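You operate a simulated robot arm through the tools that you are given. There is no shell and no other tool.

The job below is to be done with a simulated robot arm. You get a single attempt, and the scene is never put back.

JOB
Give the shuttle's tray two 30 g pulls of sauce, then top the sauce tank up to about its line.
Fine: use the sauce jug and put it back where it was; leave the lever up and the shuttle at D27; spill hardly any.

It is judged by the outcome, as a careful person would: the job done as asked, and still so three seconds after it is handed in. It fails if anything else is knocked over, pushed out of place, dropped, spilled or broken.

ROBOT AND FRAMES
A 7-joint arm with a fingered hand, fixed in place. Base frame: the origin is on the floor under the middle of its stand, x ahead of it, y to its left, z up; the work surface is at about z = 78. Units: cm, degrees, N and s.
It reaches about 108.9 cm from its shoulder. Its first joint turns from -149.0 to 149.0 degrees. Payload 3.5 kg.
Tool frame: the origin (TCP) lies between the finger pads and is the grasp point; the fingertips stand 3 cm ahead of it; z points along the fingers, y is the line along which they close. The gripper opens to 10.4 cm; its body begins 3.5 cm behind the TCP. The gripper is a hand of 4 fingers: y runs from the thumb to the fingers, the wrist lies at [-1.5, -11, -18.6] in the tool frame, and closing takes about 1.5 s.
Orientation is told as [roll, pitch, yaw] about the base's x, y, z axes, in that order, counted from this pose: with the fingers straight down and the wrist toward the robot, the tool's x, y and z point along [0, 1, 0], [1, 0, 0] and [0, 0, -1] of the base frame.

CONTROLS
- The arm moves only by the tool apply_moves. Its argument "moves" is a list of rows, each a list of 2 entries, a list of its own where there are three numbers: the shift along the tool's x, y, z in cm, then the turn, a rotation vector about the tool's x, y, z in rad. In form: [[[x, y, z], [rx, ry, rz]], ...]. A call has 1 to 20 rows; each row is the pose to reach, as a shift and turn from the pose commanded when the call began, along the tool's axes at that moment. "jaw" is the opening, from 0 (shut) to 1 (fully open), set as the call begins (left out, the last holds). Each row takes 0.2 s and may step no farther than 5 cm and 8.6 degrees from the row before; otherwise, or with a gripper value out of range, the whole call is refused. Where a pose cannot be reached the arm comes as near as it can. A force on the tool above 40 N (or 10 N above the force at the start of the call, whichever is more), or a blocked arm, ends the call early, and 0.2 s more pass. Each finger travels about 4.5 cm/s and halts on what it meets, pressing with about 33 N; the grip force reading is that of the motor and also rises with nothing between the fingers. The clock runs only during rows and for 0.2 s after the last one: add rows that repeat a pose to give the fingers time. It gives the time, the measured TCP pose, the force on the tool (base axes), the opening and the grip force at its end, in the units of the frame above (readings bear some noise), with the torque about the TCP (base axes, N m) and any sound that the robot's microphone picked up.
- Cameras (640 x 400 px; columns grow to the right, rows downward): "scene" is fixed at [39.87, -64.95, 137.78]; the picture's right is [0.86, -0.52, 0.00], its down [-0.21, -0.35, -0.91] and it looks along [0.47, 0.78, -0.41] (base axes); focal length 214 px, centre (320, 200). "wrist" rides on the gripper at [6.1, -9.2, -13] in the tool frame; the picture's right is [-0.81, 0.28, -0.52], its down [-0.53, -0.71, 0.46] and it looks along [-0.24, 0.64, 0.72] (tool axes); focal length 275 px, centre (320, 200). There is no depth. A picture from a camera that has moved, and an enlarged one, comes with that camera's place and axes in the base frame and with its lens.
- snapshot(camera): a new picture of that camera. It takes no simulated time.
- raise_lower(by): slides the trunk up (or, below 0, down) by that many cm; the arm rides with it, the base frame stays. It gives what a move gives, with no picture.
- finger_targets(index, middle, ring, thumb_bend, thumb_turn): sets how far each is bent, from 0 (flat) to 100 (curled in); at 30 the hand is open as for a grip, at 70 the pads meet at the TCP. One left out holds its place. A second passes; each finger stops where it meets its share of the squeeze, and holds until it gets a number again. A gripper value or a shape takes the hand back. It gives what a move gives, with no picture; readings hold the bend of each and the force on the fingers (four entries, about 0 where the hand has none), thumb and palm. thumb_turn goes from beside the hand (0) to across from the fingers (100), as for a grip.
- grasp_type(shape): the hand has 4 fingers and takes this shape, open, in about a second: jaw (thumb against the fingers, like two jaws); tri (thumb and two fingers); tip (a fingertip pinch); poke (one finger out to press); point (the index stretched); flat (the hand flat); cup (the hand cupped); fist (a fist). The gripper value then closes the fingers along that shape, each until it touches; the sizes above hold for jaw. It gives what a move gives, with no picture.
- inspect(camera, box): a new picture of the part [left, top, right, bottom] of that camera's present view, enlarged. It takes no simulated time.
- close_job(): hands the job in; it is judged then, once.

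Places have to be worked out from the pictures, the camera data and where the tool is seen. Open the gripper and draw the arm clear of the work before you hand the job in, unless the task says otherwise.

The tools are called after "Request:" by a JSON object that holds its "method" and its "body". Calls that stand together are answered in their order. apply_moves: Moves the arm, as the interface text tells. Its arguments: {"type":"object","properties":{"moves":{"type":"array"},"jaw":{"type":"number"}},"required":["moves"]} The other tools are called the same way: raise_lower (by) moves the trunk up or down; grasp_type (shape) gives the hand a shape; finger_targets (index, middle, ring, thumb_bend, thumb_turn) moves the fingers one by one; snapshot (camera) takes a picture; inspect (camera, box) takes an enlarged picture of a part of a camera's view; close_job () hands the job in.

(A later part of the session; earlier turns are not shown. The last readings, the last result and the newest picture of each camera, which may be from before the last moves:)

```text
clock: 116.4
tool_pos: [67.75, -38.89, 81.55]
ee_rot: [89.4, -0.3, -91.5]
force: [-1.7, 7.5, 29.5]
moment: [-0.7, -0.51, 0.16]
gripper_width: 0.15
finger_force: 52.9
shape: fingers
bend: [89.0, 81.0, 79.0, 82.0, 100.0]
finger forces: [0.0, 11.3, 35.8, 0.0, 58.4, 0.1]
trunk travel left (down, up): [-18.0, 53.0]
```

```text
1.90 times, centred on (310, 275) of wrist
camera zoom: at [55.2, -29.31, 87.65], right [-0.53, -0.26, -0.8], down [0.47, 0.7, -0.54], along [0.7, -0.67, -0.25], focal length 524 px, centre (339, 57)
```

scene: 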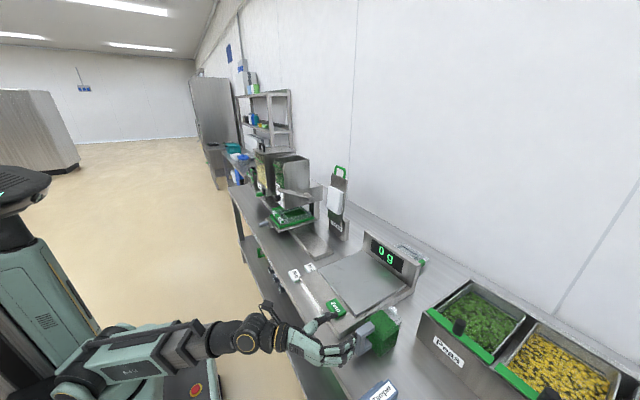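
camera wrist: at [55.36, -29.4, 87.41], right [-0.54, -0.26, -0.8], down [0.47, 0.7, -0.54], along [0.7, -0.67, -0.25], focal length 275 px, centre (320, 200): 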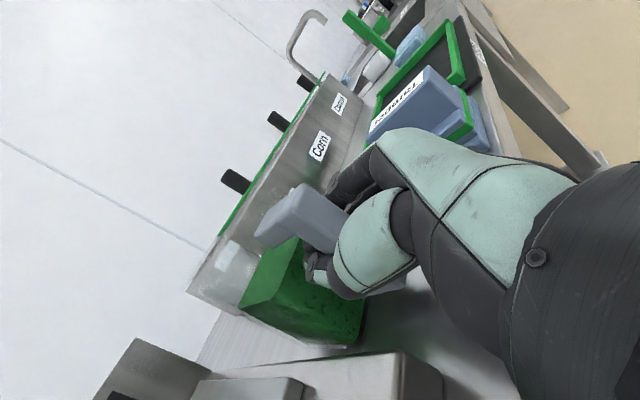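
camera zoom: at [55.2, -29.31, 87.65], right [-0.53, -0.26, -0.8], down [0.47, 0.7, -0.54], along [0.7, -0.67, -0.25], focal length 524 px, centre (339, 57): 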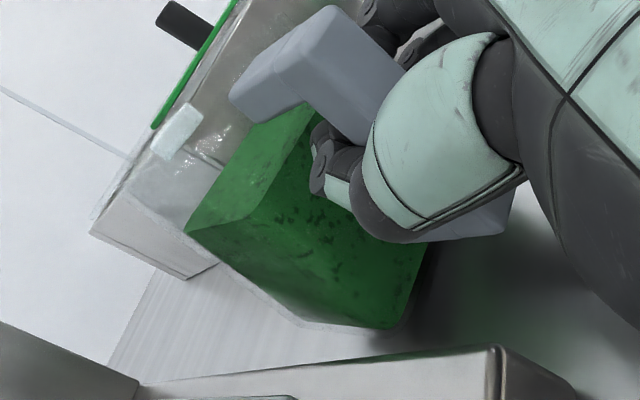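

The fingers are wedged behind the bar with the jug slightly tipped; I'll open the jaws so that it settles flat.

Request:
{"method": "apply_moves", "body": {"moves": [[[0, 0, 0], [0, 0, 0]], [[0, 0, 0], [0, 0, 0]], [[0, 0, 0], [0, 0, 0]], [[0, 0, 0], [0, 0, 0]], [[0, 0, 0], [0, 0, 0]], [[0, 0, 0], [0, 0, 0]], [[0, 0, 0], [0, 0, 0]]], "jaw": 0.65}}

Request:
{"method": "inspect", "body": {"camera": "scene", "box": [330, 280, 430, 370]}}

Request:
{"method": "inspect", "body": {"camera": "wrist", "box": [200, 170, 420, 380]}}

```text
clock: 118.0
tool_pos: [67.93, -38.99, 81.07]
ee_rot: [89.2, -0.1, -91.8]
force: [0.8, 2.4, 4.6]
moment: [-0.08, -0.11, 0.11]
gripper_width: 6.71
finger_force: 0.0
shape: jaw
bend: [28.0, 39.0, 39.0, 62.0, 100.0]
finger forces: [0.5, 0.0, 4.3, 0.1, 0.0, 0.0]
trunk travel left (down, up): [-18.0, 53.0]
```

```text
4.44 times, centred on (380, 325) of scene
camera zoom: at [39.87, -64.95, 137.78], right [0.86, -0.52, 0.0], down [-0.21, -0.35, -0.91], along [0.47, 0.78, -0.41], focal length 953 px, centre (53, -356)
```

zoom: 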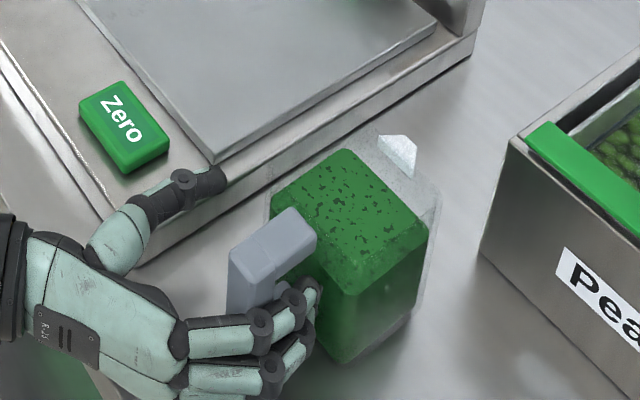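

```text
1.90 times, centred on (310, 275) of wrist
camera zoom: at [55.38, -29.46, 87.44], right [-0.54, -0.26, -0.8], down [0.47, 0.7, -0.54], along [0.7, -0.67, -0.25], focal length 524 px, centre (339, 57)
```

zoom: 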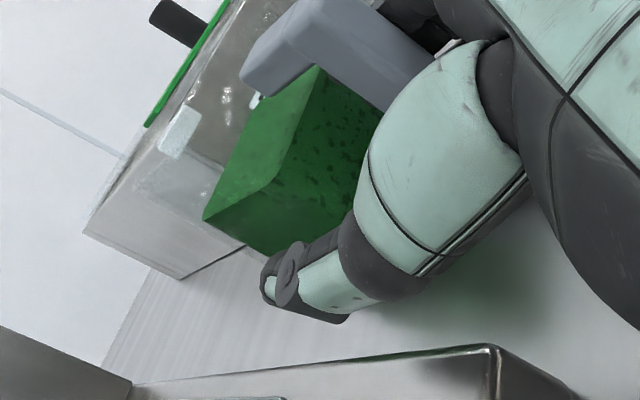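

The jug settled flat but shifted about 1.5 cm to −y; no spill seen. I'll free the fingers (shift −y a little, open wide) and back straight out to try a better grasp.

Request:
{"method": "apply_moves", "body": {"moves": [[[0, 0.5, 0], [0, 0, 0]], [[0, 1.2, 0], [0, 0, 0]], [[0, 1.2, 0], [0, 0, 0]], [[0, 1.2, 0], [0, 0, 0]]], "jaw": 1.0}}

Request:
{"method": "inspect", "body": {"camera": "scene", "box": [330, 280, 430, 370]}}

```text
clock: 119.0
tool_pos: [68.01, -40.24, 81.18]
ee_rot: [89.1, -0.1, -91.7]
force: [0.0, 0.2, 0.1]
moment: [-0.02, 0.01, 0.01]
gripper_width: 10.35
finger_force: 0.1
shape: jaw
bend: [30.0, 30.0, 30.0, 30.0, 98.0]
finger forces: [0.0, 0.0, 0.0, 0.1, 0.1, 0.1]
trunk travel left (down, up): [-18.0, 53.0]
```

```text
4.44 times, centred on (380, 325) of scene
camera zoom: at [39.87, -64.95, 137.78], right [0.86, -0.52, 0.0], down [-0.21, -0.35, -0.91], along [0.47, 0.78, -0.41], focal length 953 px, centre (53, -356)
```

zoom: 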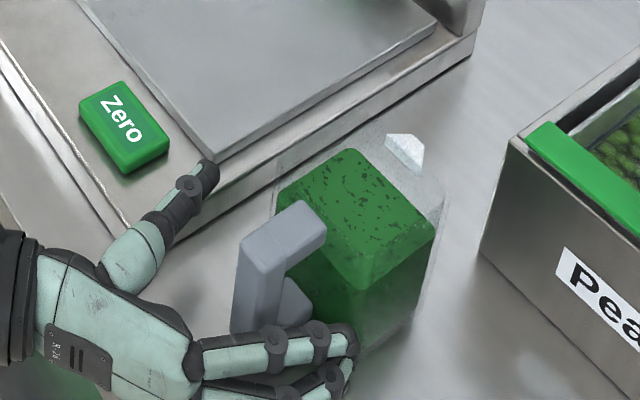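

The open fingers straddle the whole jug body here. A firmer grasp is to go forward until the handle is almost at the palm and grip the body's sides close to its centre of mass. I'll centre on it (y≈−40.95) and advance carefully.

Request:
{"method": "apply_moves", "body": {"moves": [[[0, 0.7, 0], [0, 0, 0]], [[0, 0.7, 0.7], [0, 0, 0]], [[0, 0.7, 1.4], [0, 0, 0]], [[0, 0.7, 2.0], [0, 0, 0]]]}}

Request:
{"method": "inspect", "body": {"camera": "scene", "box": [330, 280, 430, 370]}}

Request:
{"method": "inspect", "body": {"camera": "wrist", "box": [200, 150, 420, 380]}}

```text
clock: 120.0
tool_pos: [69.99, -40.93, 81.15]
ee_rot: [89.1, -0.1, -91.7]
force: [-0.4, 0.3, 0.0]
moment: [0.0, 0.02, 0.02]
gripper_width: 10.33
finger_force: 0.0
shape: jaw
bend: [30.0, 30.0, 30.0, 30.0, 98.0]
finger forces: [0.1, 0.0, 0.0, 0.0, 0.0, 0.1]
trunk travel left (down, up): [-18.0, 53.0]
```

```text
4.44 times, centred on (380, 325) of scene
camera zoom: at [39.87, -64.95, 137.78], right [0.86, -0.52, 0.0], down [-0.21, -0.35, -0.91], along [0.47, 0.78, -0.41], focal length 953 px, centre (53, -356)
```

zoom: 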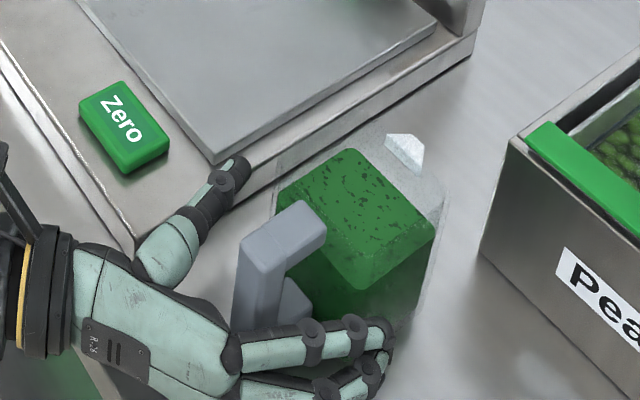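

```text
1.74 times, centred on (310, 265) of wrist
camera zoom: at [57.34, -31.44, 87.39], right [-0.54, -0.26, -0.8], down [0.47, 0.7, -0.54], along [0.7, -0.67, -0.25], focal length 479 px, centre (337, 87)
```

zoom: 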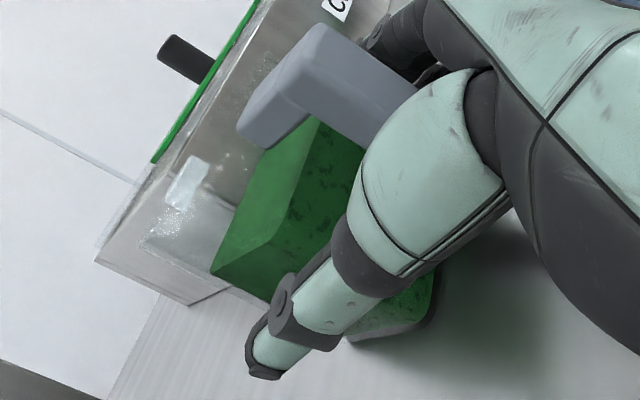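

Request:
{"method": "apply_moves", "body": {"moves": [[[0, 0, 0.4], [0, 0, 0]], [[0, 0, 0.8], [0, 0, 0]], [[0, 0, 1.1], [0, 0, 0]]]}}

Request:
{"method": "inspect", "body": {"camera": "scene", "box": [330, 280, 430, 370]}}

```text
clock: 120.8
tool_pos: [71.19, -40.9, 81.09]
ee_rot: [89.2, -0.1, -91.7]
force: [-0.4, -0.5, 0.0]
moment: [0.03, -0.02, 0.0]
gripper_width: 10.36
finger_force: 0.1
shape: jaw
bend: [30.0, 30.0, 30.0, 30.0, 98.0]
finger forces: [0.1, 0.0, 0.1, 0.1, 0.0, 0.0]
trunk travel left (down, up): [-18.0, 53.0]
```

```text
4.44 times, centred on (380, 325) of scene
camera zoom: at [39.87, -64.95, 137.78], right [0.86, -0.52, 0.0], down [-0.21, -0.35, -0.91], along [0.47, 0.78, -0.41], focal length 953 px, centre (53, -356)
```

zoom: 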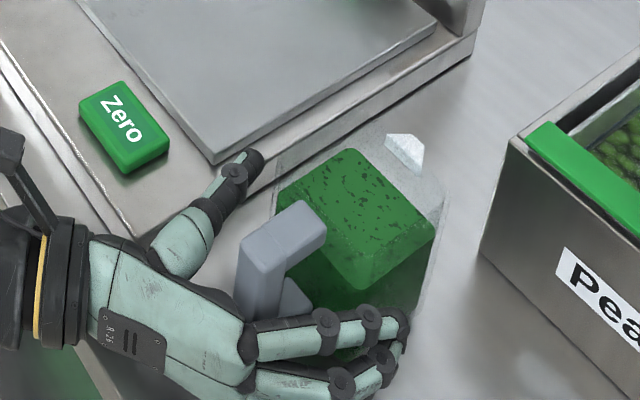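

Request:
{"method": "apply_moves", "body": {"moves": [[[0, 0, 0.4], [0, 0, 0]], [[0, 0, 0.8], [0, 0, 0]]]}}

Request:
{"method": "inspect", "body": {"camera": "wrist", "box": [200, 150, 420, 380]}}

```text
clock: 121.4
tool_pos: [71.87, -40.99, 81.02]
ee_rot: [89.2, -0.1, -91.8]
force: [-0.1, -0.2, -0.8]
moment: [-0.01, -0.01, -0.04]
gripper_width: 10.4
finger_force: 0.1
shape: jaw
bend: [30.0, 30.0, 30.0, 30.0, 98.0]
finger forces: [0.5, 0.0, 0.1, 0.1, 0.0, 0.0]
trunk travel left (down, up): [-18.0, 53.0]
```

```text
1.74 times, centred on (310, 265) of wrist
camera zoom: at [59.22, -31.53, 87.36], right [-0.54, -0.26, -0.8], down [0.47, 0.7, -0.54], along [0.7, -0.67, -0.25], focal length 479 px, centre (337, 87)
```

zoom: 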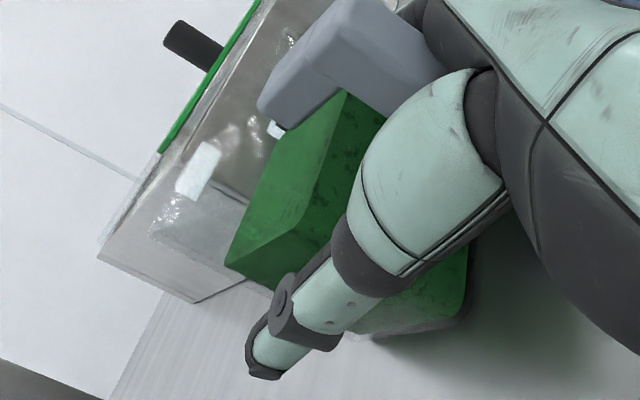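

Close enough: the index just brushes the handle. I'll close on the jug body now.

Request:
{"method": "apply_moves", "body": {"moves": [[[0, 0, 0], [0, 0, 0]], [[0, 0, 0], [0, 0, 0]], [[0, 0, 0], [0, 0, 0]], [[0, 0, 0], [0, 0, 0]], [[0, 0, 0], [0, 0, 0]], [[0, 0, 0], [0, 0, 0]], [[0, 0, 0], [0, 0, 0]], [[0, 0, 0], [0, 0, 0]]], "jaw": 0.0}}

Request:
{"method": "inspect", "body": {"camera": "scene", "box": [330, 280, 430, 370]}}

Request:
{"method": "inspect", "body": {"camera": "wrist", "box": [200, 150, 420, 380]}}

```text
clock: 123.2
tool_pos: [71.92, -41.04, 81.08]
ee_rot: [89.1, -0.1, -91.7]
force: [0.1, -1.0, -0.8]
moment: [-0.09, -0.03, 0.02]
gripper_width: 7.44
finger_force: 33.5
shape: jaw
bend: [34.0, 36.0, 33.0, 64.0, 100.0]
finger forces: [20.5, 8.9, 4.2, 0.0, 32.0, 0.1]
trunk travel left (down, up): [-18.0, 53.0]
```

```text
4.44 times, centred on (380, 325) of scene
camera zoom: at [39.87, -64.95, 137.78], right [0.86, -0.52, 0.0], down [-0.21, -0.35, -0.91], along [0.47, 0.78, -0.41], focal length 953 px, centre (53, -356)
```

zoom: 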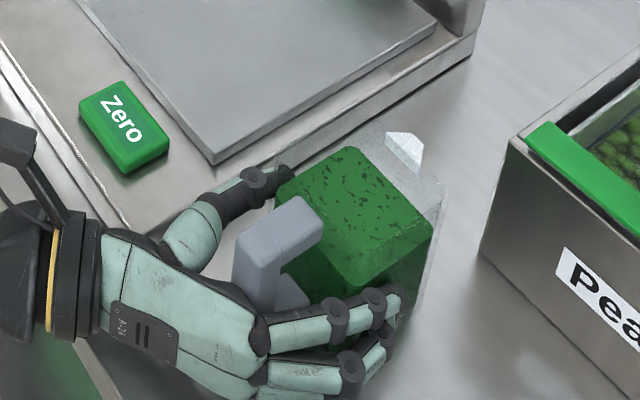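

```text
1.74 times, centred on (310, 265) of wrist
camera zoom: at [59.23, -31.52, 87.36], right [-0.54, -0.26, -0.8], down [0.47, 0.7, -0.54], along [0.7, -0.67, -0.25], focal length 479 px, centre (337, 87)
```

zoom: 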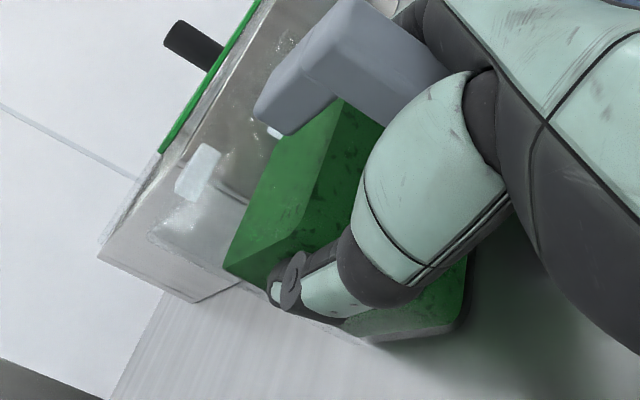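

A good body grip: width 7.44 cm, three fingers sharing against the thumb. I'll lift 2 cm and check for tilt.

Request:
{"method": "apply_moves", "body": {"moves": [[[0.4, 0, 0], [0, 0, 0]], [[0.8, 0, 0], [0, 0, 0]], [[1.2, 0, 0], [0, 0, 0]], [[1.6, 0, 0], [0, 0, 0]], [[2.0, 0, 0], [0, 0, 0]]]}}

Request:
{"method": "inspect", "body": {"camera": "scene", "box": [330, 280, 430, 370]}}

Request:
{"method": "inspect", "body": {"camera": "wrist", "box": [200, 150, 420, 380]}}

```text
clock: 124.4
tool_pos: [71.87, -41.05, 83.08]
ee_rot: [89.1, -0.1, -91.6]
force: [0.0, -0.2, -4.1]
moment: [-0.04, 0.2, 0.02]
gripper_width: 7.41
finger_force: 32.6
shape: jaw
bend: [35.0, 36.0, 33.0, 64.0, 100.0]
finger forces: [20.0, 8.9, 4.5, 0.1, 33.2, 0.0]
trunk travel left (down, up): [-18.0, 53.0]
```

```text
4.44 times, centred on (380, 325) of scene
camera zoom: at [39.87, -64.95, 137.78], right [0.86, -0.52, 0.0], down [-0.21, -0.35, -0.91], along [0.47, 0.78, -0.41], focal length 953 px, centre (53, -356)
```

zoom: 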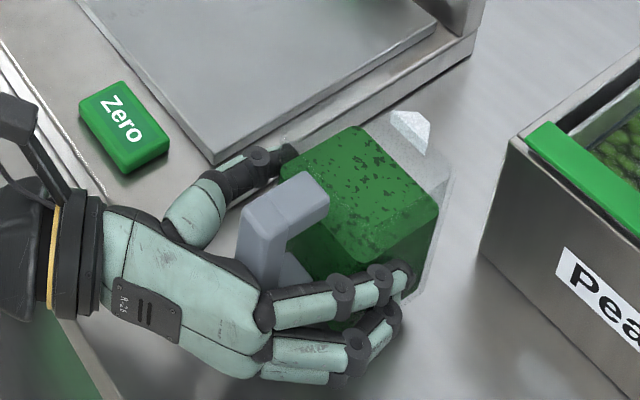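

```text
1.74 times, centred on (310, 265) of wrist
camera zoom: at [59.31, -31.51, 89.38], right [-0.54, -0.26, -0.8], down [0.47, 0.7, -0.54], along [0.7, -0.67, -0.25], focal length 479 px, centre (337, 87)
```

zoom: 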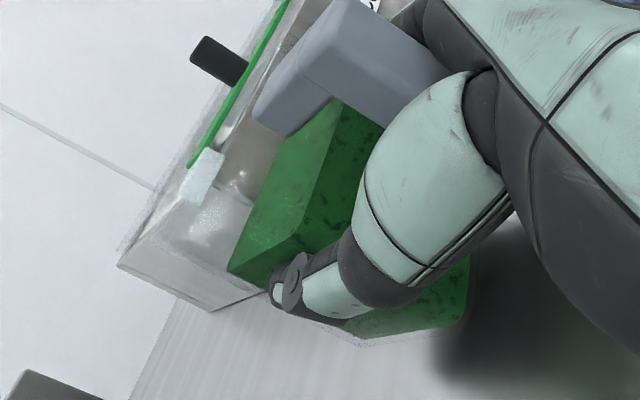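

The jug stays level and moves rigidly with the hand (about 0.42 kg). I'll raise the whole arm with the trunk, lifting the jug straight up by 40 cm.

Request:
{"method": "raise_lower", "body": {"by": 40}}

Request:
{"method": "snapshot", "body": {"camera": "scene"}}

Request:
{"method": "snapshot", "body": {"camera": "wrist"}}

```text
clock: 128.2
tool_pos: [72.01, -41.04, 123.03]
ee_rot: [89.1, -0.1, -91.7]
force: [0.8, -0.5, -4.2]
moment: [0.02, 0.16, 0.0]
gripper_width: 7.4
finger_force: 33.0
shape: jaw
bend: [35.0, 36.0, 33.0, 64.0, 100.0]
finger forces: [20.1, 8.9, 4.6, 0.0, 33.2, 0.0]
trunk travel left (down, up): [-58.0, 13.0]
```

```text
taken
```

scene: 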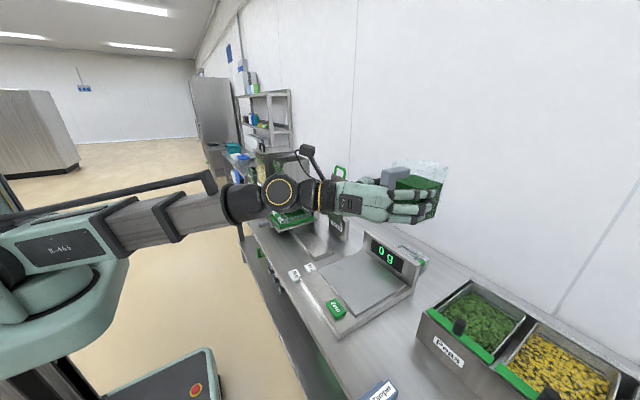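

```text
taken
camera wrist: at [59.32, -31.52, 129.36], right [-0.54, -0.26, -0.8], down [0.47, 0.7, -0.54], along [0.7, -0.67, -0.25], focal length 275 px, centre (320, 200)
```

wrist: 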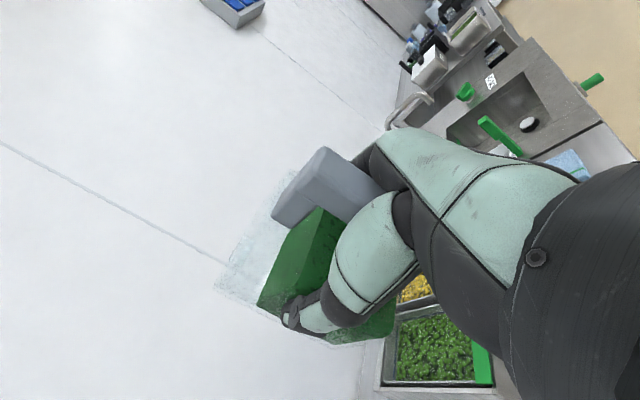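

Request:
{"method": "inspect", "body": {"camera": "scene", "box": [330, 130, 470, 250]}}

Request:
{"method": "inspect", "body": {"camera": "scene", "box": [340, 280, 430, 370]}}

```text
3.33 times, centred on (400, 190) of scene
camera zoom: at [39.87, -64.95, 137.78], right [0.86, -0.52, 0.0], down [-0.21, -0.35, -0.91], along [0.47, 0.78, -0.41], focal length 715 px, centre (53, 233)
```

zoom: 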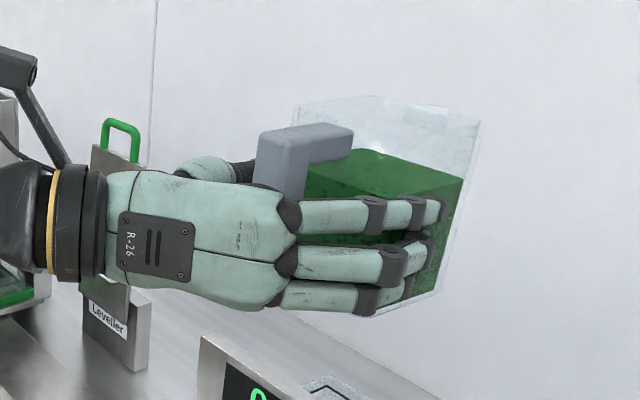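

```text
4.44 times, centred on (385, 325) of scene
camera zoom: at [39.87, -64.95, 137.78], right [0.86, -0.52, 0.0], down [-0.21, -0.35, -0.91], along [0.47, 0.78, -0.41], focal length 953 px, centre (31, -356)
```

zoom: 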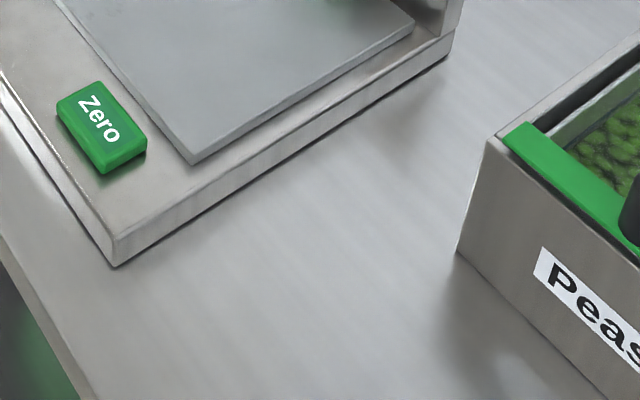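

No spill below, jug upright with the sauce well under the rim. Now I'll carry it left while turning it 90° so that the spout points to +y (towards the tank).

Request:
{"method": "apply_moves", "body": {"moves": [[[0.15, -1.5, 0], [0.05, 0, 0]], [[0.3, -4.0, -0.1], [0.13, 0, 0]], [[0.45, -6.6, -0.2], [0.21, 0, 0]], [[0.6, -9.3, -0.3], [0.295, 0, 0]], [[0.75, -12.0, -0.4], [0.38, 0, 0]], [[0.9, -14.7, -0.45], [0.465, 0, 0]], [[1.05, -17.4, -0.5], [0.55, 0, 0]], [[1.2, -20.1, -0.6], [0.635, 0, 0]], [[1.35, -22.8, -0.7], [0.72, 0, 0]], [[1.5, -25.5, -0.8], [0.805, 0, 0]], [[1.65, -28.2, -0.85], [0.89, 0, 0]], [[1.8, -30.9, -0.9], [0.975, 0, 0]], [[1.95, -33.6, -1.0], [1.06, 0, 0]], [[2.1, -36.3, -1.1], [1.145, 0, 0]], [[2.25, -39.0, -1.2], [1.23, 0, 0]], [[2.4, -41.7, -1.25], [1.315, 0, 0]], [[2.55, -44.4, -1.3], [1.4, 0, 0]], [[2.7, -47.1, -1.4], [1.485, 0, 0]], [[2.85, -49.5, -1.5], [1.55, 0, 0]], [[3.0, -51.0, -1.53], [1.6, 0, 0]]]}}

Request:
{"method": "snapshot", "body": {"camera": "scene"}}

Request:
{"method": "snapshot", "body": {"camera": "wrist"}}

```text
clock: 132.4
tool_pos: [70.59, 13.73, 123.54]
ee_rot: [85.7, -2.4, -46.7]
force: [-0.9, 0.0, -4.5]
moment: [-0.08, 0.14, 0.0]
gripper_width: 7.41
finger_force: 32.9
shape: jaw
bend: [36.0, 36.0, 34.0, 64.0, 100.0]
finger forces: [21.3, 9.9, 4.2, 0.1, 35.2, 0.0]
out of reach, approached as far as the arm can: row 2, 3, 4, 5, 6, 7, 8, 9, 10, 11, 12, 13, 14, 15, 16, 17, 18, 19, 20
trunk travel left (down, up): [-58.0, 13.0]
```

```text
taken
```

scene: 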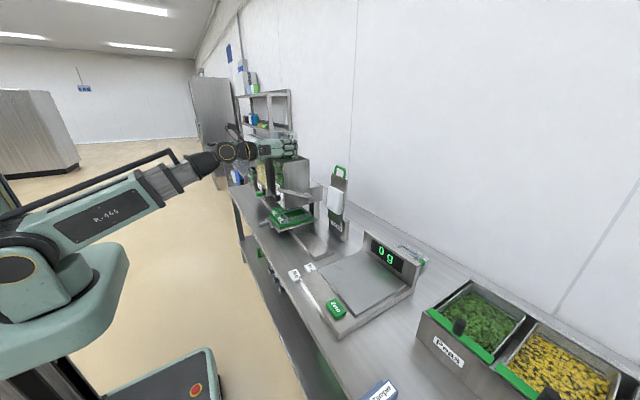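

```text
taken
camera wrist: at [54.92, 12.01, 130.22], right [-0.21, -0.62, -0.76], down [-0.17, 0.79, -0.59], along [0.96, 0.01, -0.27], focal length 275 px, centre (320, 200)
```

wrist: 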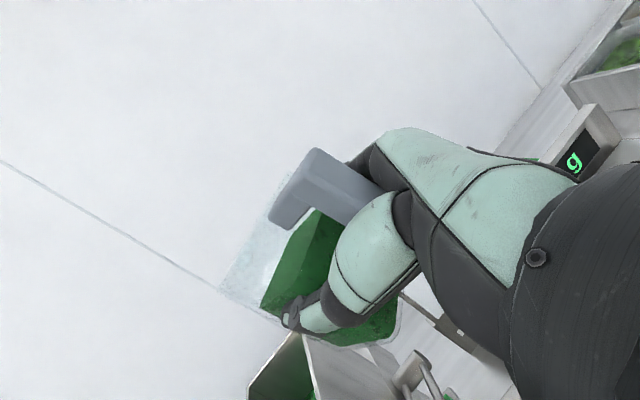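

The arm stopped turning at about 43° of azimuth, with the jug still level. I'll try moving a bit further out while turning another 20° and correcting the small tilt.

Request:
{"method": "apply_moves", "body": {"moves": [[[0.17, 0.8, 0.5], [0.058, 0.015, 0.003]], [[0.33, 1.6, 1.0], [0.116, 0.03, 0.005]], [[0.5, 2.45, 1.45], [0.174, 0.045, 0.008]], [[0.67, 3.3, 1.9], [0.231, 0.06, 0.011]], [[0.83, 4.1, 2.4], [0.289, 0.075, 0.013]], [[1.0, 4.9, 2.9], [0.347, 0.09, 0.016]]]}}

Request:
{"method": "snapshot", "body": {"camera": "scene"}}

```text
clock: 133.8
tool_pos: [71.92, 19.14, 122.37]
ee_rot: [88.6, -2.1, -41.7]
force: [-0.4, -0.7, -4.4]
moment: [-0.11, 0.1, 0.0]
gripper_width: 7.41
finger_force: 32.5
shape: jaw
bend: [36.0, 36.0, 34.0, 64.0, 100.0]
finger forces: [21.1, 9.5, 4.0, 0.0, 34.7, 0.0]
out of reach, approached as far as the arm can: row 1, 2, 3, 4, 5, 6
trunk travel left (down, up): [-58.0, 13.0]
```

```text
taken
```

scene: 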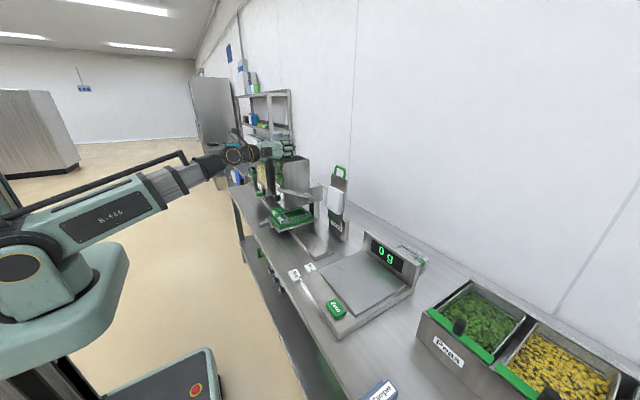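

The wrist seems to be near a straight-wrist singularity in this pose. I'll back away from the tank and rotate towards a known-good orientation (roll 60°, which tilts the jug 30° – still well below spilling) to see if the arm gets past it.

Request:
{"method": "apply_moves", "body": {"moves": [[[0.09, 0.75, -0.58], [0.06, -0.039, -0.014]], [[0.18, 1.5, -1.15], [0.119, -0.077, -0.027]], [[0.28, 2.25, -1.73], [0.179, -0.116, -0.041]], [[0.37, 3.0, -2.3], [0.239, -0.154, -0.055]], [[0.46, 3.75, -2.9], [0.299, -0.193, -0.069]], [[0.55, 4.5, -3.46], [0.358, -0.232, -0.082]]]}}

Request:
{"method": "snapshot", "body": {"camera": "scene"}}

```text
clock: 135.2
tool_pos: [71.9, 19.17, 122.44]
ee_rot: [88.4, -2.1, -41.7]
force: [-0.2, -0.1, -4.5]
moment: [-0.13, 0.08, 0.01]
gripper_width: 7.42
finger_force: 32.9
shape: jaw
bend: [36.0, 36.0, 34.0, 64.0, 100.0]
finger forces: [21.1, 9.5, 4.1, 0.0, 34.6, 0.0]
out of reach, approached as far as the arm can: row 1, 2, 3, 4, 5, 6
trunk travel left (down, up): [-58.0, 13.0]
```

```text
taken
```

scene: 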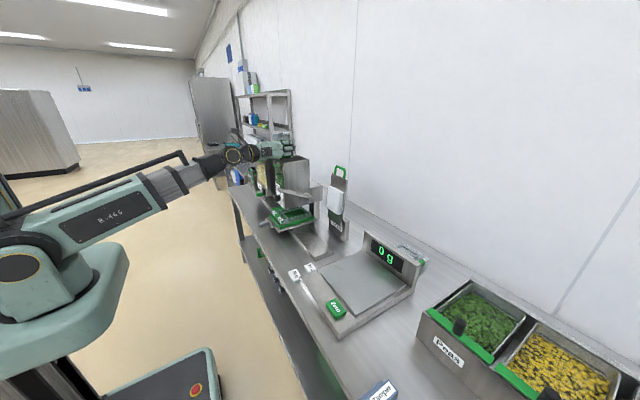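

Request:
{"method": "apply_moves", "body": {"moves": [[[-0.1, 1.3, -1.5], [0, 0, 0]], [[-0.2, 2.7, -3.0], [0, 0, 0]], [[-0.3, 4.0, -4.5], [0, 0, 0]]]}}

```text
clock: 136.0
tool_pos: [71.27, 16.21, 121.61]
ee_rot: [89.0, -2.3, -43.7]
force: [-0.4, 0.6, -3.7]
moment: [-0.07, 0.09, 0.03]
gripper_width: 7.39
finger_force: 32.9
shape: jaw
bend: [36.0, 36.0, 34.0, 64.0, 100.0]
finger forces: [21.3, 9.6, 4.2, 0.0, 34.6, 0.0]
out of reach, approached as far as the arm can: row 1, 2, 3
trunk travel left (down, up): [-58.0, 13.0]
```

Request:
{"method": "apply_moves", "body": {"moves": [[[0, 1.0, 1.0], [0, 0, 0]], [[0, 2.0, 2.0], [0, 0, 0]], [[0, 3.0, 3.0], [0, 0, 0]]]}}

```text
clock: 136.8
tool_pos: [75.46, 18.07, 121.19]
ee_rot: [88.7, -2.2, -42.6]
force: [-0.7, -0.3, -4.7]
moment: [-0.09, 0.11, 0.0]
gripper_width: 7.4
finger_force: 33.3
shape: jaw
bend: [36.0, 36.0, 34.0, 64.0, 100.0]
finger forces: [21.1, 9.6, 4.2, 0.0, 34.6, 0.0]
out of reach, approached as far as the arm can: row 1, 2, 3
trunk travel left (down, up): [-58.0, 13.0]
```

It looks like a wrist-branch limit: I need to pass through the straight-wrist pose with forearm height changing, then turn. I'll carry the jug back to about (72, −5), aligned with the forearm, and raise the trunk.

Request:
{"method": "apply_moves", "body": {"moves": [[[0, 1.3, -1.9], [-0.037, 0.002, 0.003]], [[0, 2.6, -3.9], [-0.074, 0.005, 0.007]], [[0, 3.9, -5.8], [-0.111, 0.007, 0.01]], [[0, 5.2, -7.7], [-0.148, 0.009, 0.014]], [[0, 6.5, -9.7], [-0.185, 0.012, 0.017]], [[0, 7.9, -11.6], [-0.222, 0.014, 0.02]], [[0, 9.2, -13.5], [-0.259, 0.016, 0.024]], [[0, 10.5, -15.4], [-0.296, 0.018, 0.027]], [[0, 11.8, -17.4], [-0.333, 0.021, 0.03]], [[-0.1, 13.1, -19.3], [-0.37, 0.023, 0.034]]]}}

Request:
{"method": "raise_lower", "body": {"by": 12.5}}

```text
clock: 139.0
tool_pos: [72.35, -5.09, 122.09]
ee_rot: [90.4, -0.3, -62.9]
force: [0.2, 0.0, -4.5]
moment: [-0.02, 0.12, -0.02]
gripper_width: 7.42
finger_force: 33.1
shape: jaw
bend: [36.0, 36.0, 34.0, 64.0, 100.0]
finger forces: [21.0, 9.6, 4.2, 0.0, 34.3, 0.1]
trunk travel left (down, up): [-58.0, 13.0]
```

```text
clock: 140.6
tool_pos: [72.32, -5.05, 134.58]
ee_rot: [90.3, -0.2, -63.0]
force: [-0.3, -0.1, -3.5]
moment: [-0.03, 0.12, -0.03]
gripper_width: 7.41
finger_force: 32.7
shape: jaw
bend: [36.0, 36.0, 34.0, 64.0, 100.0]
finger forces: [21.0, 9.5, 4.2, 0.0, 34.3, 0.0]
trunk travel left (down, up): [-70.5, 0.5]
```

That was reached cleanly. Now I'll lower the hand 25 cm straight down so the forearm goes from rising to falling, crossing the straight-wrist point.

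Request:
{"method": "apply_moves", "body": {"moves": [[[-2, 0, 0], [0, 0, 0]], [[-4, 0, 0], [0, 0, 0]], [[-6, 0, 0], [0, 0, 0]], [[-8, 0, 0], [0, 0, 0]], [[-10, 0, 0], [0, 0, 0]], [[-12, 0, 0], [0, 0, 0]], [[-14, 0, 0], [0, 0, 0]], [[-16, 0, 0], [0, 0, 0]], [[-18, 0, 0], [0, 0, 0]], [[-20, 0, 0], [0, 0, 0]], [[-22, 0, 0], [0, 0, 0]], [[-24, 0, 0], [0, 0, 0]]]}}

Request:
{"method": "snapshot", "body": {"camera": "scene"}}

```text
clock: 143.2
tool_pos: [72.43, -5.14, 110.59]
ee_rot: [90.2, -0.2, -62.9]
force: [-0.7, -0.1, -4.6]
moment: [-0.04, 0.12, -0.02]
gripper_width: 7.39
finger_force: 33.0
shape: jaw
bend: [36.0, 36.0, 34.0, 64.0, 100.0]
finger forces: [20.4, 9.4, 4.2, 0.0, 33.9, 0.1]
trunk travel left (down, up): [-70.5, 0.5]
```

```text
taken
```

scene: 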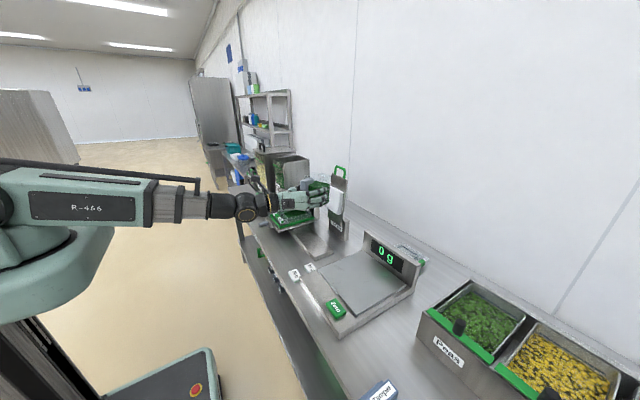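

No limit hit. I'll lower 8 cm more and then test turning the jug 20° further.

Request:
{"method": "apply_moves", "body": {"moves": [[[-2, 0, 0], [0, 0, 0]], [[-4, 0, 0], [0, 0, 0]], [[-6, 0, 0], [0, 0, 0]], [[-8, 0, 0], [0, 0, 0]]]}}

Request:
{"method": "apply_moves", "body": {"moves": [[[0, 0, 0], [0.07, 0, 0]], [[0, 0, 0], [0.14, 0, 0]], [[0, 0, 0], [0.21, 0, 0]], [[0, 0, 0], [0.28, 0, 0]], [[0, 0, 0], [0.35, 0, 0]]]}}

Request:
{"method": "snapshot", "body": {"camera": "scene"}}

```text
clock: 144.2
tool_pos: [72.5, -5.23, 102.71]
ee_rot: [90.3, -0.3, -62.8]
force: [0.1, 0.4, -4.5]
moment: [-0.06, 0.11, 0.0]
gripper_width: 7.4
finger_force: 32.2
shape: jaw
bend: [36.0, 36.0, 34.0, 64.0, 100.0]
finger forces: [20.4, 9.5, 4.3, 0.0, 33.9, 0.0]
trunk travel left (down, up): [-70.5, 0.5]
```

```text
clock: 145.4
tool_pos: [72.45, -5.14, 102.67]
ee_rot: [90.3, -0.4, -42.9]
force: [-0.3, 0.2, -3.9]
moment: [-0.1, 0.08, -0.03]
gripper_width: 7.39
finger_force: 32.9
shape: jaw
bend: [36.0, 36.0, 34.0, 64.0, 100.0]
finger forces: [20.2, 9.5, 4.3, 0.0, 33.7, 0.1]
trunk travel left (down, up): [-70.5, 0.5]
```

```text
taken
```

scene: 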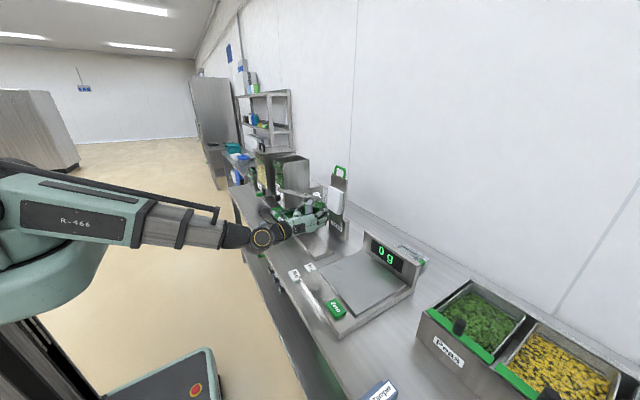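

The branch switch worked; the arm turns freely now. I'll finish the turn so the spout points to +y.

Request:
{"method": "apply_moves", "body": {"moves": [[[0, 0, 0], [0.075, 0, 0]], [[0, 0, 0], [0.15, 0, 0]], [[0, 0, 0], [0.225, 0, 0]], [[0, 0, 0], [0.3, 0, 0]], [[0, 0, 0], [0.375, 0, 0]], [[0, 0, 0], [0.45, 0, 0]], [[0, 0, 0], [0.525, 0, 0]], [[0, 0, 0], [0.6, 0, 0]], [[0, 0, 0], [0.675, 0, 0]], [[0, 0, 0], [0.748, 0, 0]]]}}

Request:
{"method": "snapshot", "body": {"camera": "wrist"}}

Request:
{"method": "inspect", "body": {"camera": "scene", "box": [220, 140, 380, 260]}}

```text
clock: 147.6
tool_pos: [72.47, -5.16, 102.6]
ee_rot: [89.9, -0.5, 0.0]
force: [0.2, -0.4, -3.8]
moment: [-0.12, 0.03, 0.02]
gripper_width: 7.38
finger_force: 33.4
shape: jaw
bend: [36.0, 36.0, 34.0, 64.0, 100.0]
finger forces: [20.0, 9.6, 4.2, 0.0, 33.5, 0.1]
trunk travel left (down, up): [-70.5, 0.5]
```

```text
taken
camera wrist: at [63.32, -18.24, 108.62], right [0.28, -0.52, -0.81], down [-0.71, 0.45, -0.54], along [0.65, 0.72, -0.24], focal length 275 px, centre (320, 200)
```

wrist: 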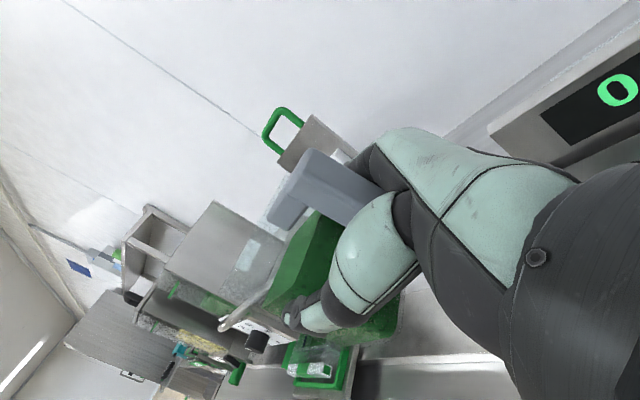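

```text
3.33 times, centred on (300, 200) of scene
camera zoom: at [39.87, -64.95, 137.78], right [0.86, -0.52, 0.0], down [-0.21, -0.35, -0.91], along [0.47, 0.78, -0.41], focal length 715 px, centre (387, 200)
```

zoom: 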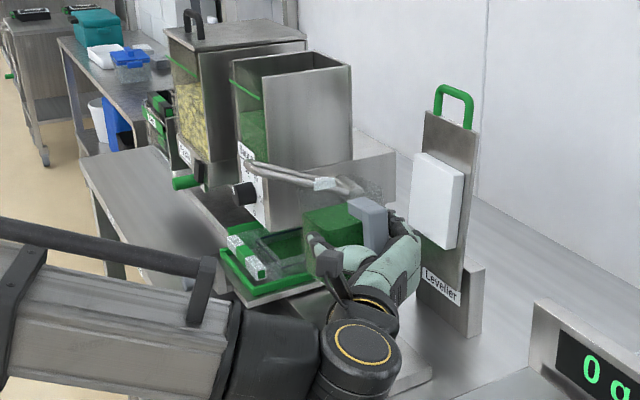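

The jug is upright with the spout to +y. Before pouring I'll record the tank's current level against its line from the scene camera.

Request:
{"method": "inspect", "body": {"camera": "scene", "box": [268, 145, 318, 195]}}

Request:
{"method": "inspect", "body": {"camera": "wrist", "box": [120, 190, 320, 400]}}

```text
8.00 times, centred on (293, 170) of scene
camera zoom: at [39.87, -64.95, 137.78], right [0.86, -0.52, 0.0], down [-0.21, -0.35, -0.91], along [0.47, 0.78, -0.41], focal length 1716 px, centre (536, 440)
```

zoom: 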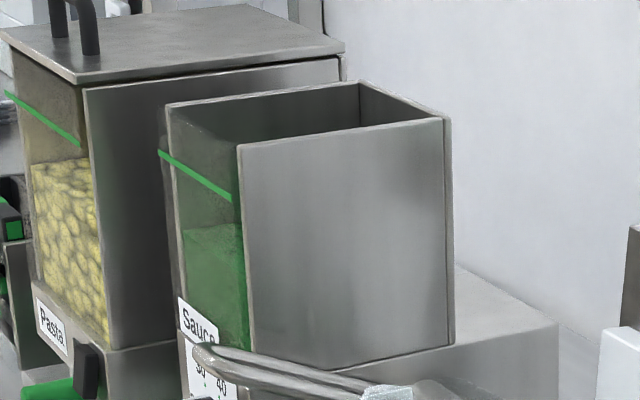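

```text
1.90 times, centred on (220, 295) of wrist
camera zoom: at [63.32, -18.24, 108.62], right [0.28, -0.52, -0.81], down [-0.71, 0.45, -0.54], along [0.65, 0.72, -0.24], focal length 524 px, centre (510, 19)
```

zoom: 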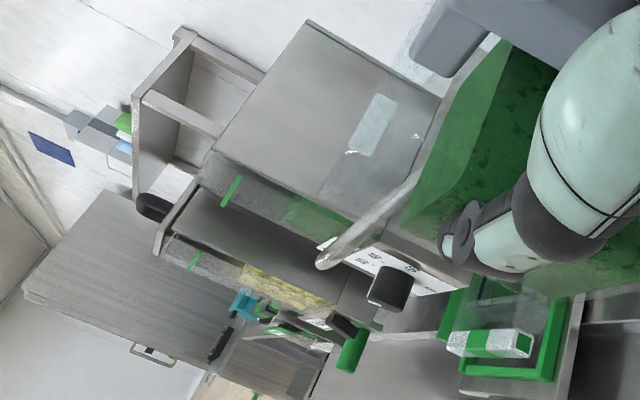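

The line is clearly above the present level. I'll raise the jug to z≈128 and bring it to the right side of the tank, above rim height.

Request:
{"method": "apply_moves", "body": {"moves": [[[2, 0, 0], [0, 0, 0]], [[4.5, 0, 0], [0, 0, 0]], [[7, 0, 0], [0, 0, 0]], [[9.5, 0, 0], [0, 0, 0]], [[12, 0, 0], [0, 0, 0]], [[14.5, 0, 0], [0, 0, 0]], [[17, 0, 0], [0, 0, 0]], [[19.5, 0, 0], [0, 0, 0]], [[22, 0, 0], [0, 0, 0]], [[24, 0, 0], [0, 0, 0]], [[25.5, 1, 1.5], [0, 0, 0]], [[26, 2.5, 4], [0, 0, 0]], [[26, 4, 6.5], [0, 0, 0]], [[26, 5.5, 9], [0, 0, 0]], [[26, 7, 11.5], [0, 0, 0]], [[26, 8.3, 14], [0, 0, 0]], [[26, 9.5, 16], [0, 0, 0]]]}}

Request:
{"method": "snapshot", "body": {"camera": "wrist"}}

Request:
{"method": "inspect", "body": {"camera": "scene", "box": [240, 110, 360, 210]}}

```text
clock: 151.2
tool_pos: [81.61, 11.15, 122.43]
ee_rot: [90.5, -4.9, -0.5]
force: [-0.2, 0.0, -3.7]
moment: [-0.16, 0.02, -0.02]
gripper_width: 7.38
finger_force: 33.2
shape: jaw
bend: [36.0, 36.0, 34.0, 64.0, 100.0]
finger forces: [19.7, 9.5, 4.2, 0.0, 33.3, 0.0]
out of reach, approached as far as the arm can: row 7, 8, 9, 10, 11, 12, 13, 14, 15, 16, 17
trunk travel left (down, up): [-70.5, 0.5]
```

```text
taken
camera wrist: at [72.01, -1.89, 127.68], right [0.34, -0.51, -0.79], down [-0.66, 0.47, -0.59], along [0.67, 0.72, -0.18], focal length 275 px, centre (320, 200)
```

wrist: 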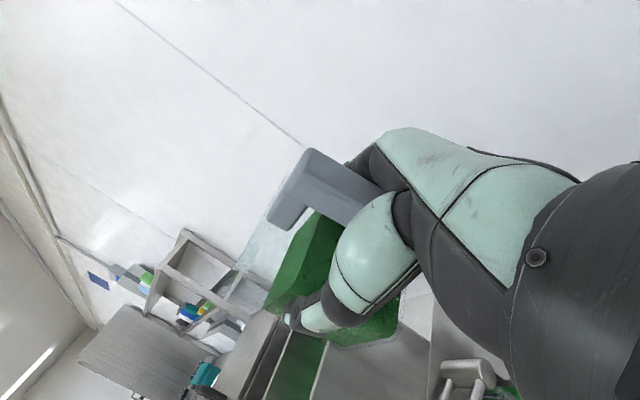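

```text
4.00 times, centred on (300, 160) of scene
camera zoom: at [39.87, -64.95, 137.78], right [0.86, -0.52, 0.0], down [-0.21, -0.35, -0.91], along [0.47, 0.78, -0.41], focal length 858 px, centre (400, 360)
```

zoom: 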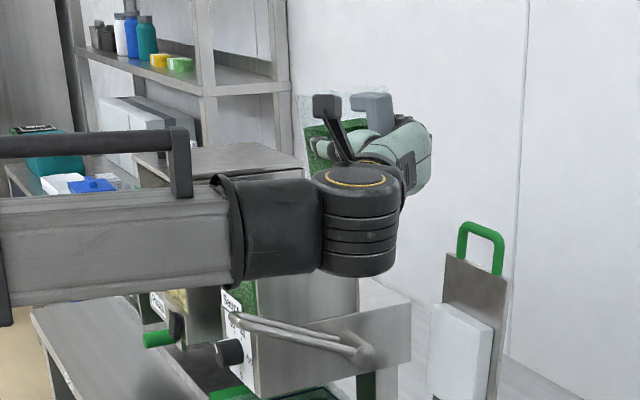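

At this height the wrist needs the jug tilted a little; the sauce won't reach the lip before about 45°, so I'll tilt it 25° (and level it sideways) while rising to z≈126.

Request:
{"method": "apply_moves", "body": {"moves": [[[0.59, 0.12, 0.65], [0.0045, -0.074, 0.014]], [[1.17, 0.24, 1.29], [0.009, -0.148, 0.027]], [[1.76, 0.35, 1.94], [0.0135, -0.223, 0.041]], [[2.35, 0.47, 2.59], [0.018, -0.297, 0.055]], [[2.93, 0.59, 3.23], [0.0225, -0.371, 0.068]], [[3.52, 0.706, 3.88], [0.027, -0.445, 0.082]]]}}

Request:
{"method": "inspect", "body": {"camera": "scene", "box": [240, 100, 360, 200]}}

Request:
{"method": "snapshot", "body": {"camera": "wrist"}}

```text
clock: 152.6
tool_pos: [82.44, 12.46, 118.54]
ee_rot: [65.8, -5.6, 2.0]
force: [0.1, 0.1, -3.7]
moment: [-0.11, 0.03, 0.02]
gripper_width: 7.38
finger_force: 32.7
shape: jaw
bend: [36.0, 36.0, 34.0, 64.0, 100.0]
finger forces: [19.5, 9.5, 4.3, 0.0, 33.6, 0.0]
out of reach, approached as far as the arm can: row 1, 2, 3, 4, 5, 6
trunk travel left (down, up): [-70.5, 0.5]
```

```text
4.00 times, centred on (300, 150) of scene
camera zoom: at [39.87, -64.95, 137.78], right [0.86, -0.52, 0.0], down [-0.21, -0.35, -0.91], along [0.47, 0.78, -0.41], focal length 858 px, centre (400, 400)
```

zoom: 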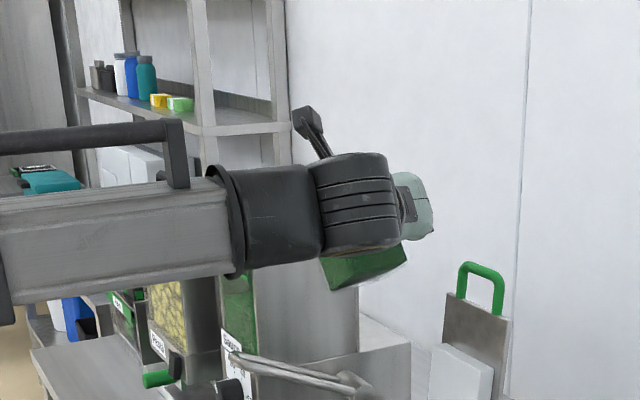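

```text
taken
camera wrist: at [72.65, 2.64, 128.58], right [0.35, -0.79, -0.5], down [-0.65, 0.17, -0.74], along [0.67, 0.58, -0.46], focal length 275 px, centre (320, 200)
```

wrist: 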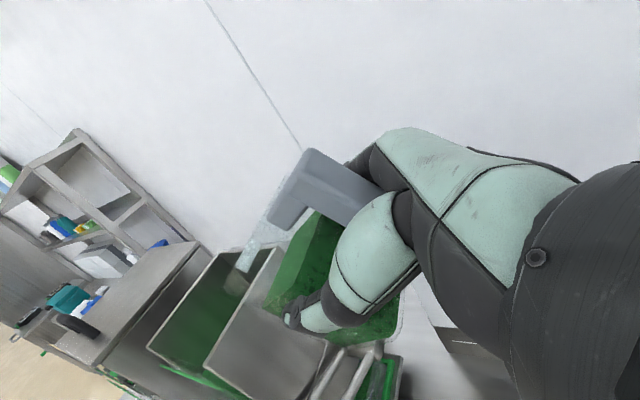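

Raising further in this wrist branch isn't possible. A better option is pouring diagonally over the tank's front-right corner from the earlier arm posture, where tilting is a plain wrist bend. I'll retrace: back to (72.5, −5), level, first.

Request:
{"method": "apply_moves", "body": {"moves": [[[-1.9, -1.2, -1.0], [-0.0014, 0.042, 0.0104]], [[-3.9, -2.4, -2.1], [-0.0028, 0.084, 0.0208]], [[-5.8, -3.6, -3.1], [-0.0042, 0.127, 0.0312]], [[-7.7, -4.8, -4.1], [-0.0056, 0.169, 0.0416]], [[-9.7, -6.0, -5.1], [-0.007, 0.211, 0.052]], [[-11.6, -7.1, -6.2], [-0.0084, 0.253, 0.0624]], [[-13.5, -8.3, -7.2], [-0.0098, 0.295, 0.0728]], [[-15.4, -9.5, -8.2], [-0.0112, 0.338, 0.0832]], [[-17.4, -10.7, -9.3], [-0.0126, 0.38, 0.0936]], [[-19.3, -11.91, -10.28], [-0.014, 0.422, 0.104]]]}}

Request:
{"method": "apply_moves", "body": {"moves": [[[0, 0, 0], [-0.08, 0, 0]], [[0, 0, 0], [-0.16, 0, 0]], [[0, 0, 0], [-0.24, 0, 0]], [[0, 0, 0], [-0.32, 0, 0]], [[0, 0, 0], [-0.4, 0, 0]], [[0, 0, 0], [-0.48, 0, 0]], [[0, 0, 0], [-0.56, 0, 0]], [[0, 0, 0], [-0.64, 0, 0]], [[0, 0, 0], [-0.72, 0, 0]], [[0, 0, 0], [-0.8, 0, 0]], [[0, 0, 0], [-0.88, 0, 0]], [[0, 0, 0], [-0.96, 0, 0]], [[0, 0, 0], [-1.04, 0, 0]], [[0, 0, 0], [-1.1, 0, 0]]]}}

```text
clock: 154.8
tool_pos: [72.44, -5.12, 104.21]
ee_rot: [90.2, 0.1, 0.1]
force: [0.2, -0.3, -4.5]
moment: [-0.16, -0.01, 0.01]
gripper_width: 7.38
finger_force: 32.6
shape: jaw
bend: [36.0, 36.0, 34.0, 64.0, 100.0]
finger forces: [19.7, 9.3, 4.3, 0.0, 33.3, 0.0]
trunk travel left (down, up): [-70.5, 0.5]
```

```text
clock: 157.8
tool_pos: [72.39, -5.35, 104.11]
ee_rot: [89.9, 0.2, -63.1]
force: [-1.1, -0.7, -4.9]
moment: [-0.04, 0.13, -0.04]
gripper_width: 7.37
finger_force: 33.4
shape: jaw
bend: [36.0, 36.0, 34.0, 64.0, 100.0]
finger forces: [19.4, 9.5, 4.1, 0.0, 32.8, 0.0]
trunk travel left (down, up): [-70.5, 0.5]
```

Now raise straight up 26 cm through the straight-wrist point.

Request:
{"method": "apply_moves", "body": {"moves": [[[2.2, 0, 0], [0, 0, 0]], [[4.4, 0, 0], [0, 0, 0]], [[6.6, 0, 0], [0, 0, 0]], [[8.8, 0, 0], [0, 0, 0]], [[11, 0, 0], [0, 0, 0]], [[13.2, 0, 0], [0, 0, 0]], [[15.4, 0, 0], [0, 0, 0]], [[17.6, 0, 0], [0, 0, 0]], [[19.8, 0, 0], [0, 0, 0]], [[22, 0, 0], [0, 0, 0]], [[24, 0, 0], [0, 0, 0]], [[26, 0, 0], [0, 0, 0]]]}}

```text
clock: 160.4
tool_pos: [72.39, -5.49, 129.99]
ee_rot: [90.0, 0.2, -63.1]
force: [-0.7, 0.1, -3.8]
moment: [-0.08, 0.13, -0.01]
gripper_width: 7.39
finger_force: 33.0
shape: jaw
bend: [36.0, 36.0, 34.0, 64.0, 100.0]
finger forces: [18.9, 9.3, 4.1, 0.1, 32.0, 0.0]
trunk travel left (down, up): [-70.5, 0.5]
```

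Reached. Here in free air I'll test a 30° nose-down tilt (still no pouring) to confirm the tilt works in this posture.

Request:
{"method": "apply_moves", "body": {"moves": [[[0, 0, 0], [0, -0.087, 0]], [[0, 0, 0], [0, -0.175, 0]], [[0, 0, 0], [0, -0.262, 0]], [[0, 0, 0], [0, -0.349, 0]], [[0, 0, 0], [0, -0.436, 0]], [[0, 0, 0], [0, -0.524, 0]]]}}

Request:
{"method": "inspect", "body": {"camera": "scene", "box": [220, 100, 380, 220]}}

Request:
{"method": "snapshot", "body": {"camera": "wrist"}}

```text
clock: 161.8
tool_pos: [72.52, -4.55, 129.86]
ee_rot: [59.8, -0.1, -63.6]
force: [0.5, -0.5, -4.0]
moment: [-0.01, 0.1, 0.01]
gripper_width: 7.42
finger_force: 32.7
shape: jaw
bend: [36.0, 36.0, 34.0, 64.0, 100.0]
finger forces: [18.7, 9.2, 4.1, 0.0, 31.8, 0.0]
out of reach, approached as far as the arm can: row 3, 4, 5, 6
trunk travel left (down, up): [-70.5, 0.5]
```

```text
3.33 times, centred on (300, 160) of scene
camera zoom: at [39.87, -64.95, 137.78], right [0.86, -0.52, 0.0], down [-0.21, -0.35, -0.91], along [0.47, 0.78, -0.41], focal length 715 px, centre (387, 333)
```

zoom: 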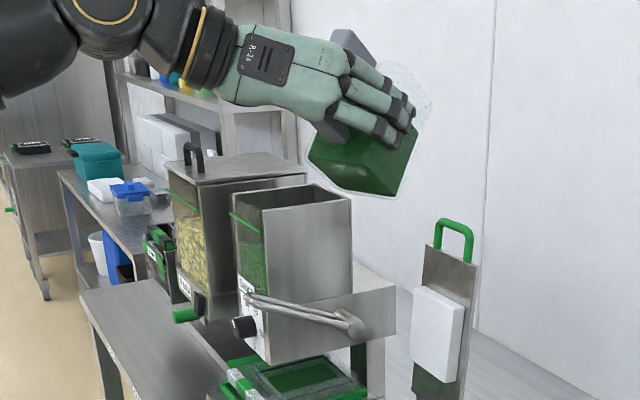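

```text
taken
camera wrist: at [61.26, 0.0, 141.69], right [-0.64, -0.63, -0.44], down [-0.2, 0.69, -0.69], along [0.74, -0.35, -0.57], focal length 275 px, centre (320, 200)
```

wrist: 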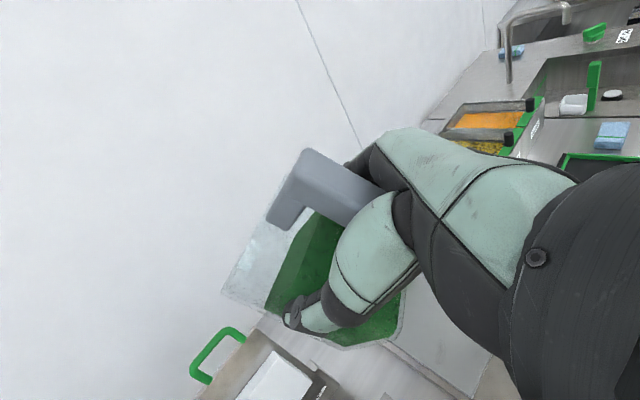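

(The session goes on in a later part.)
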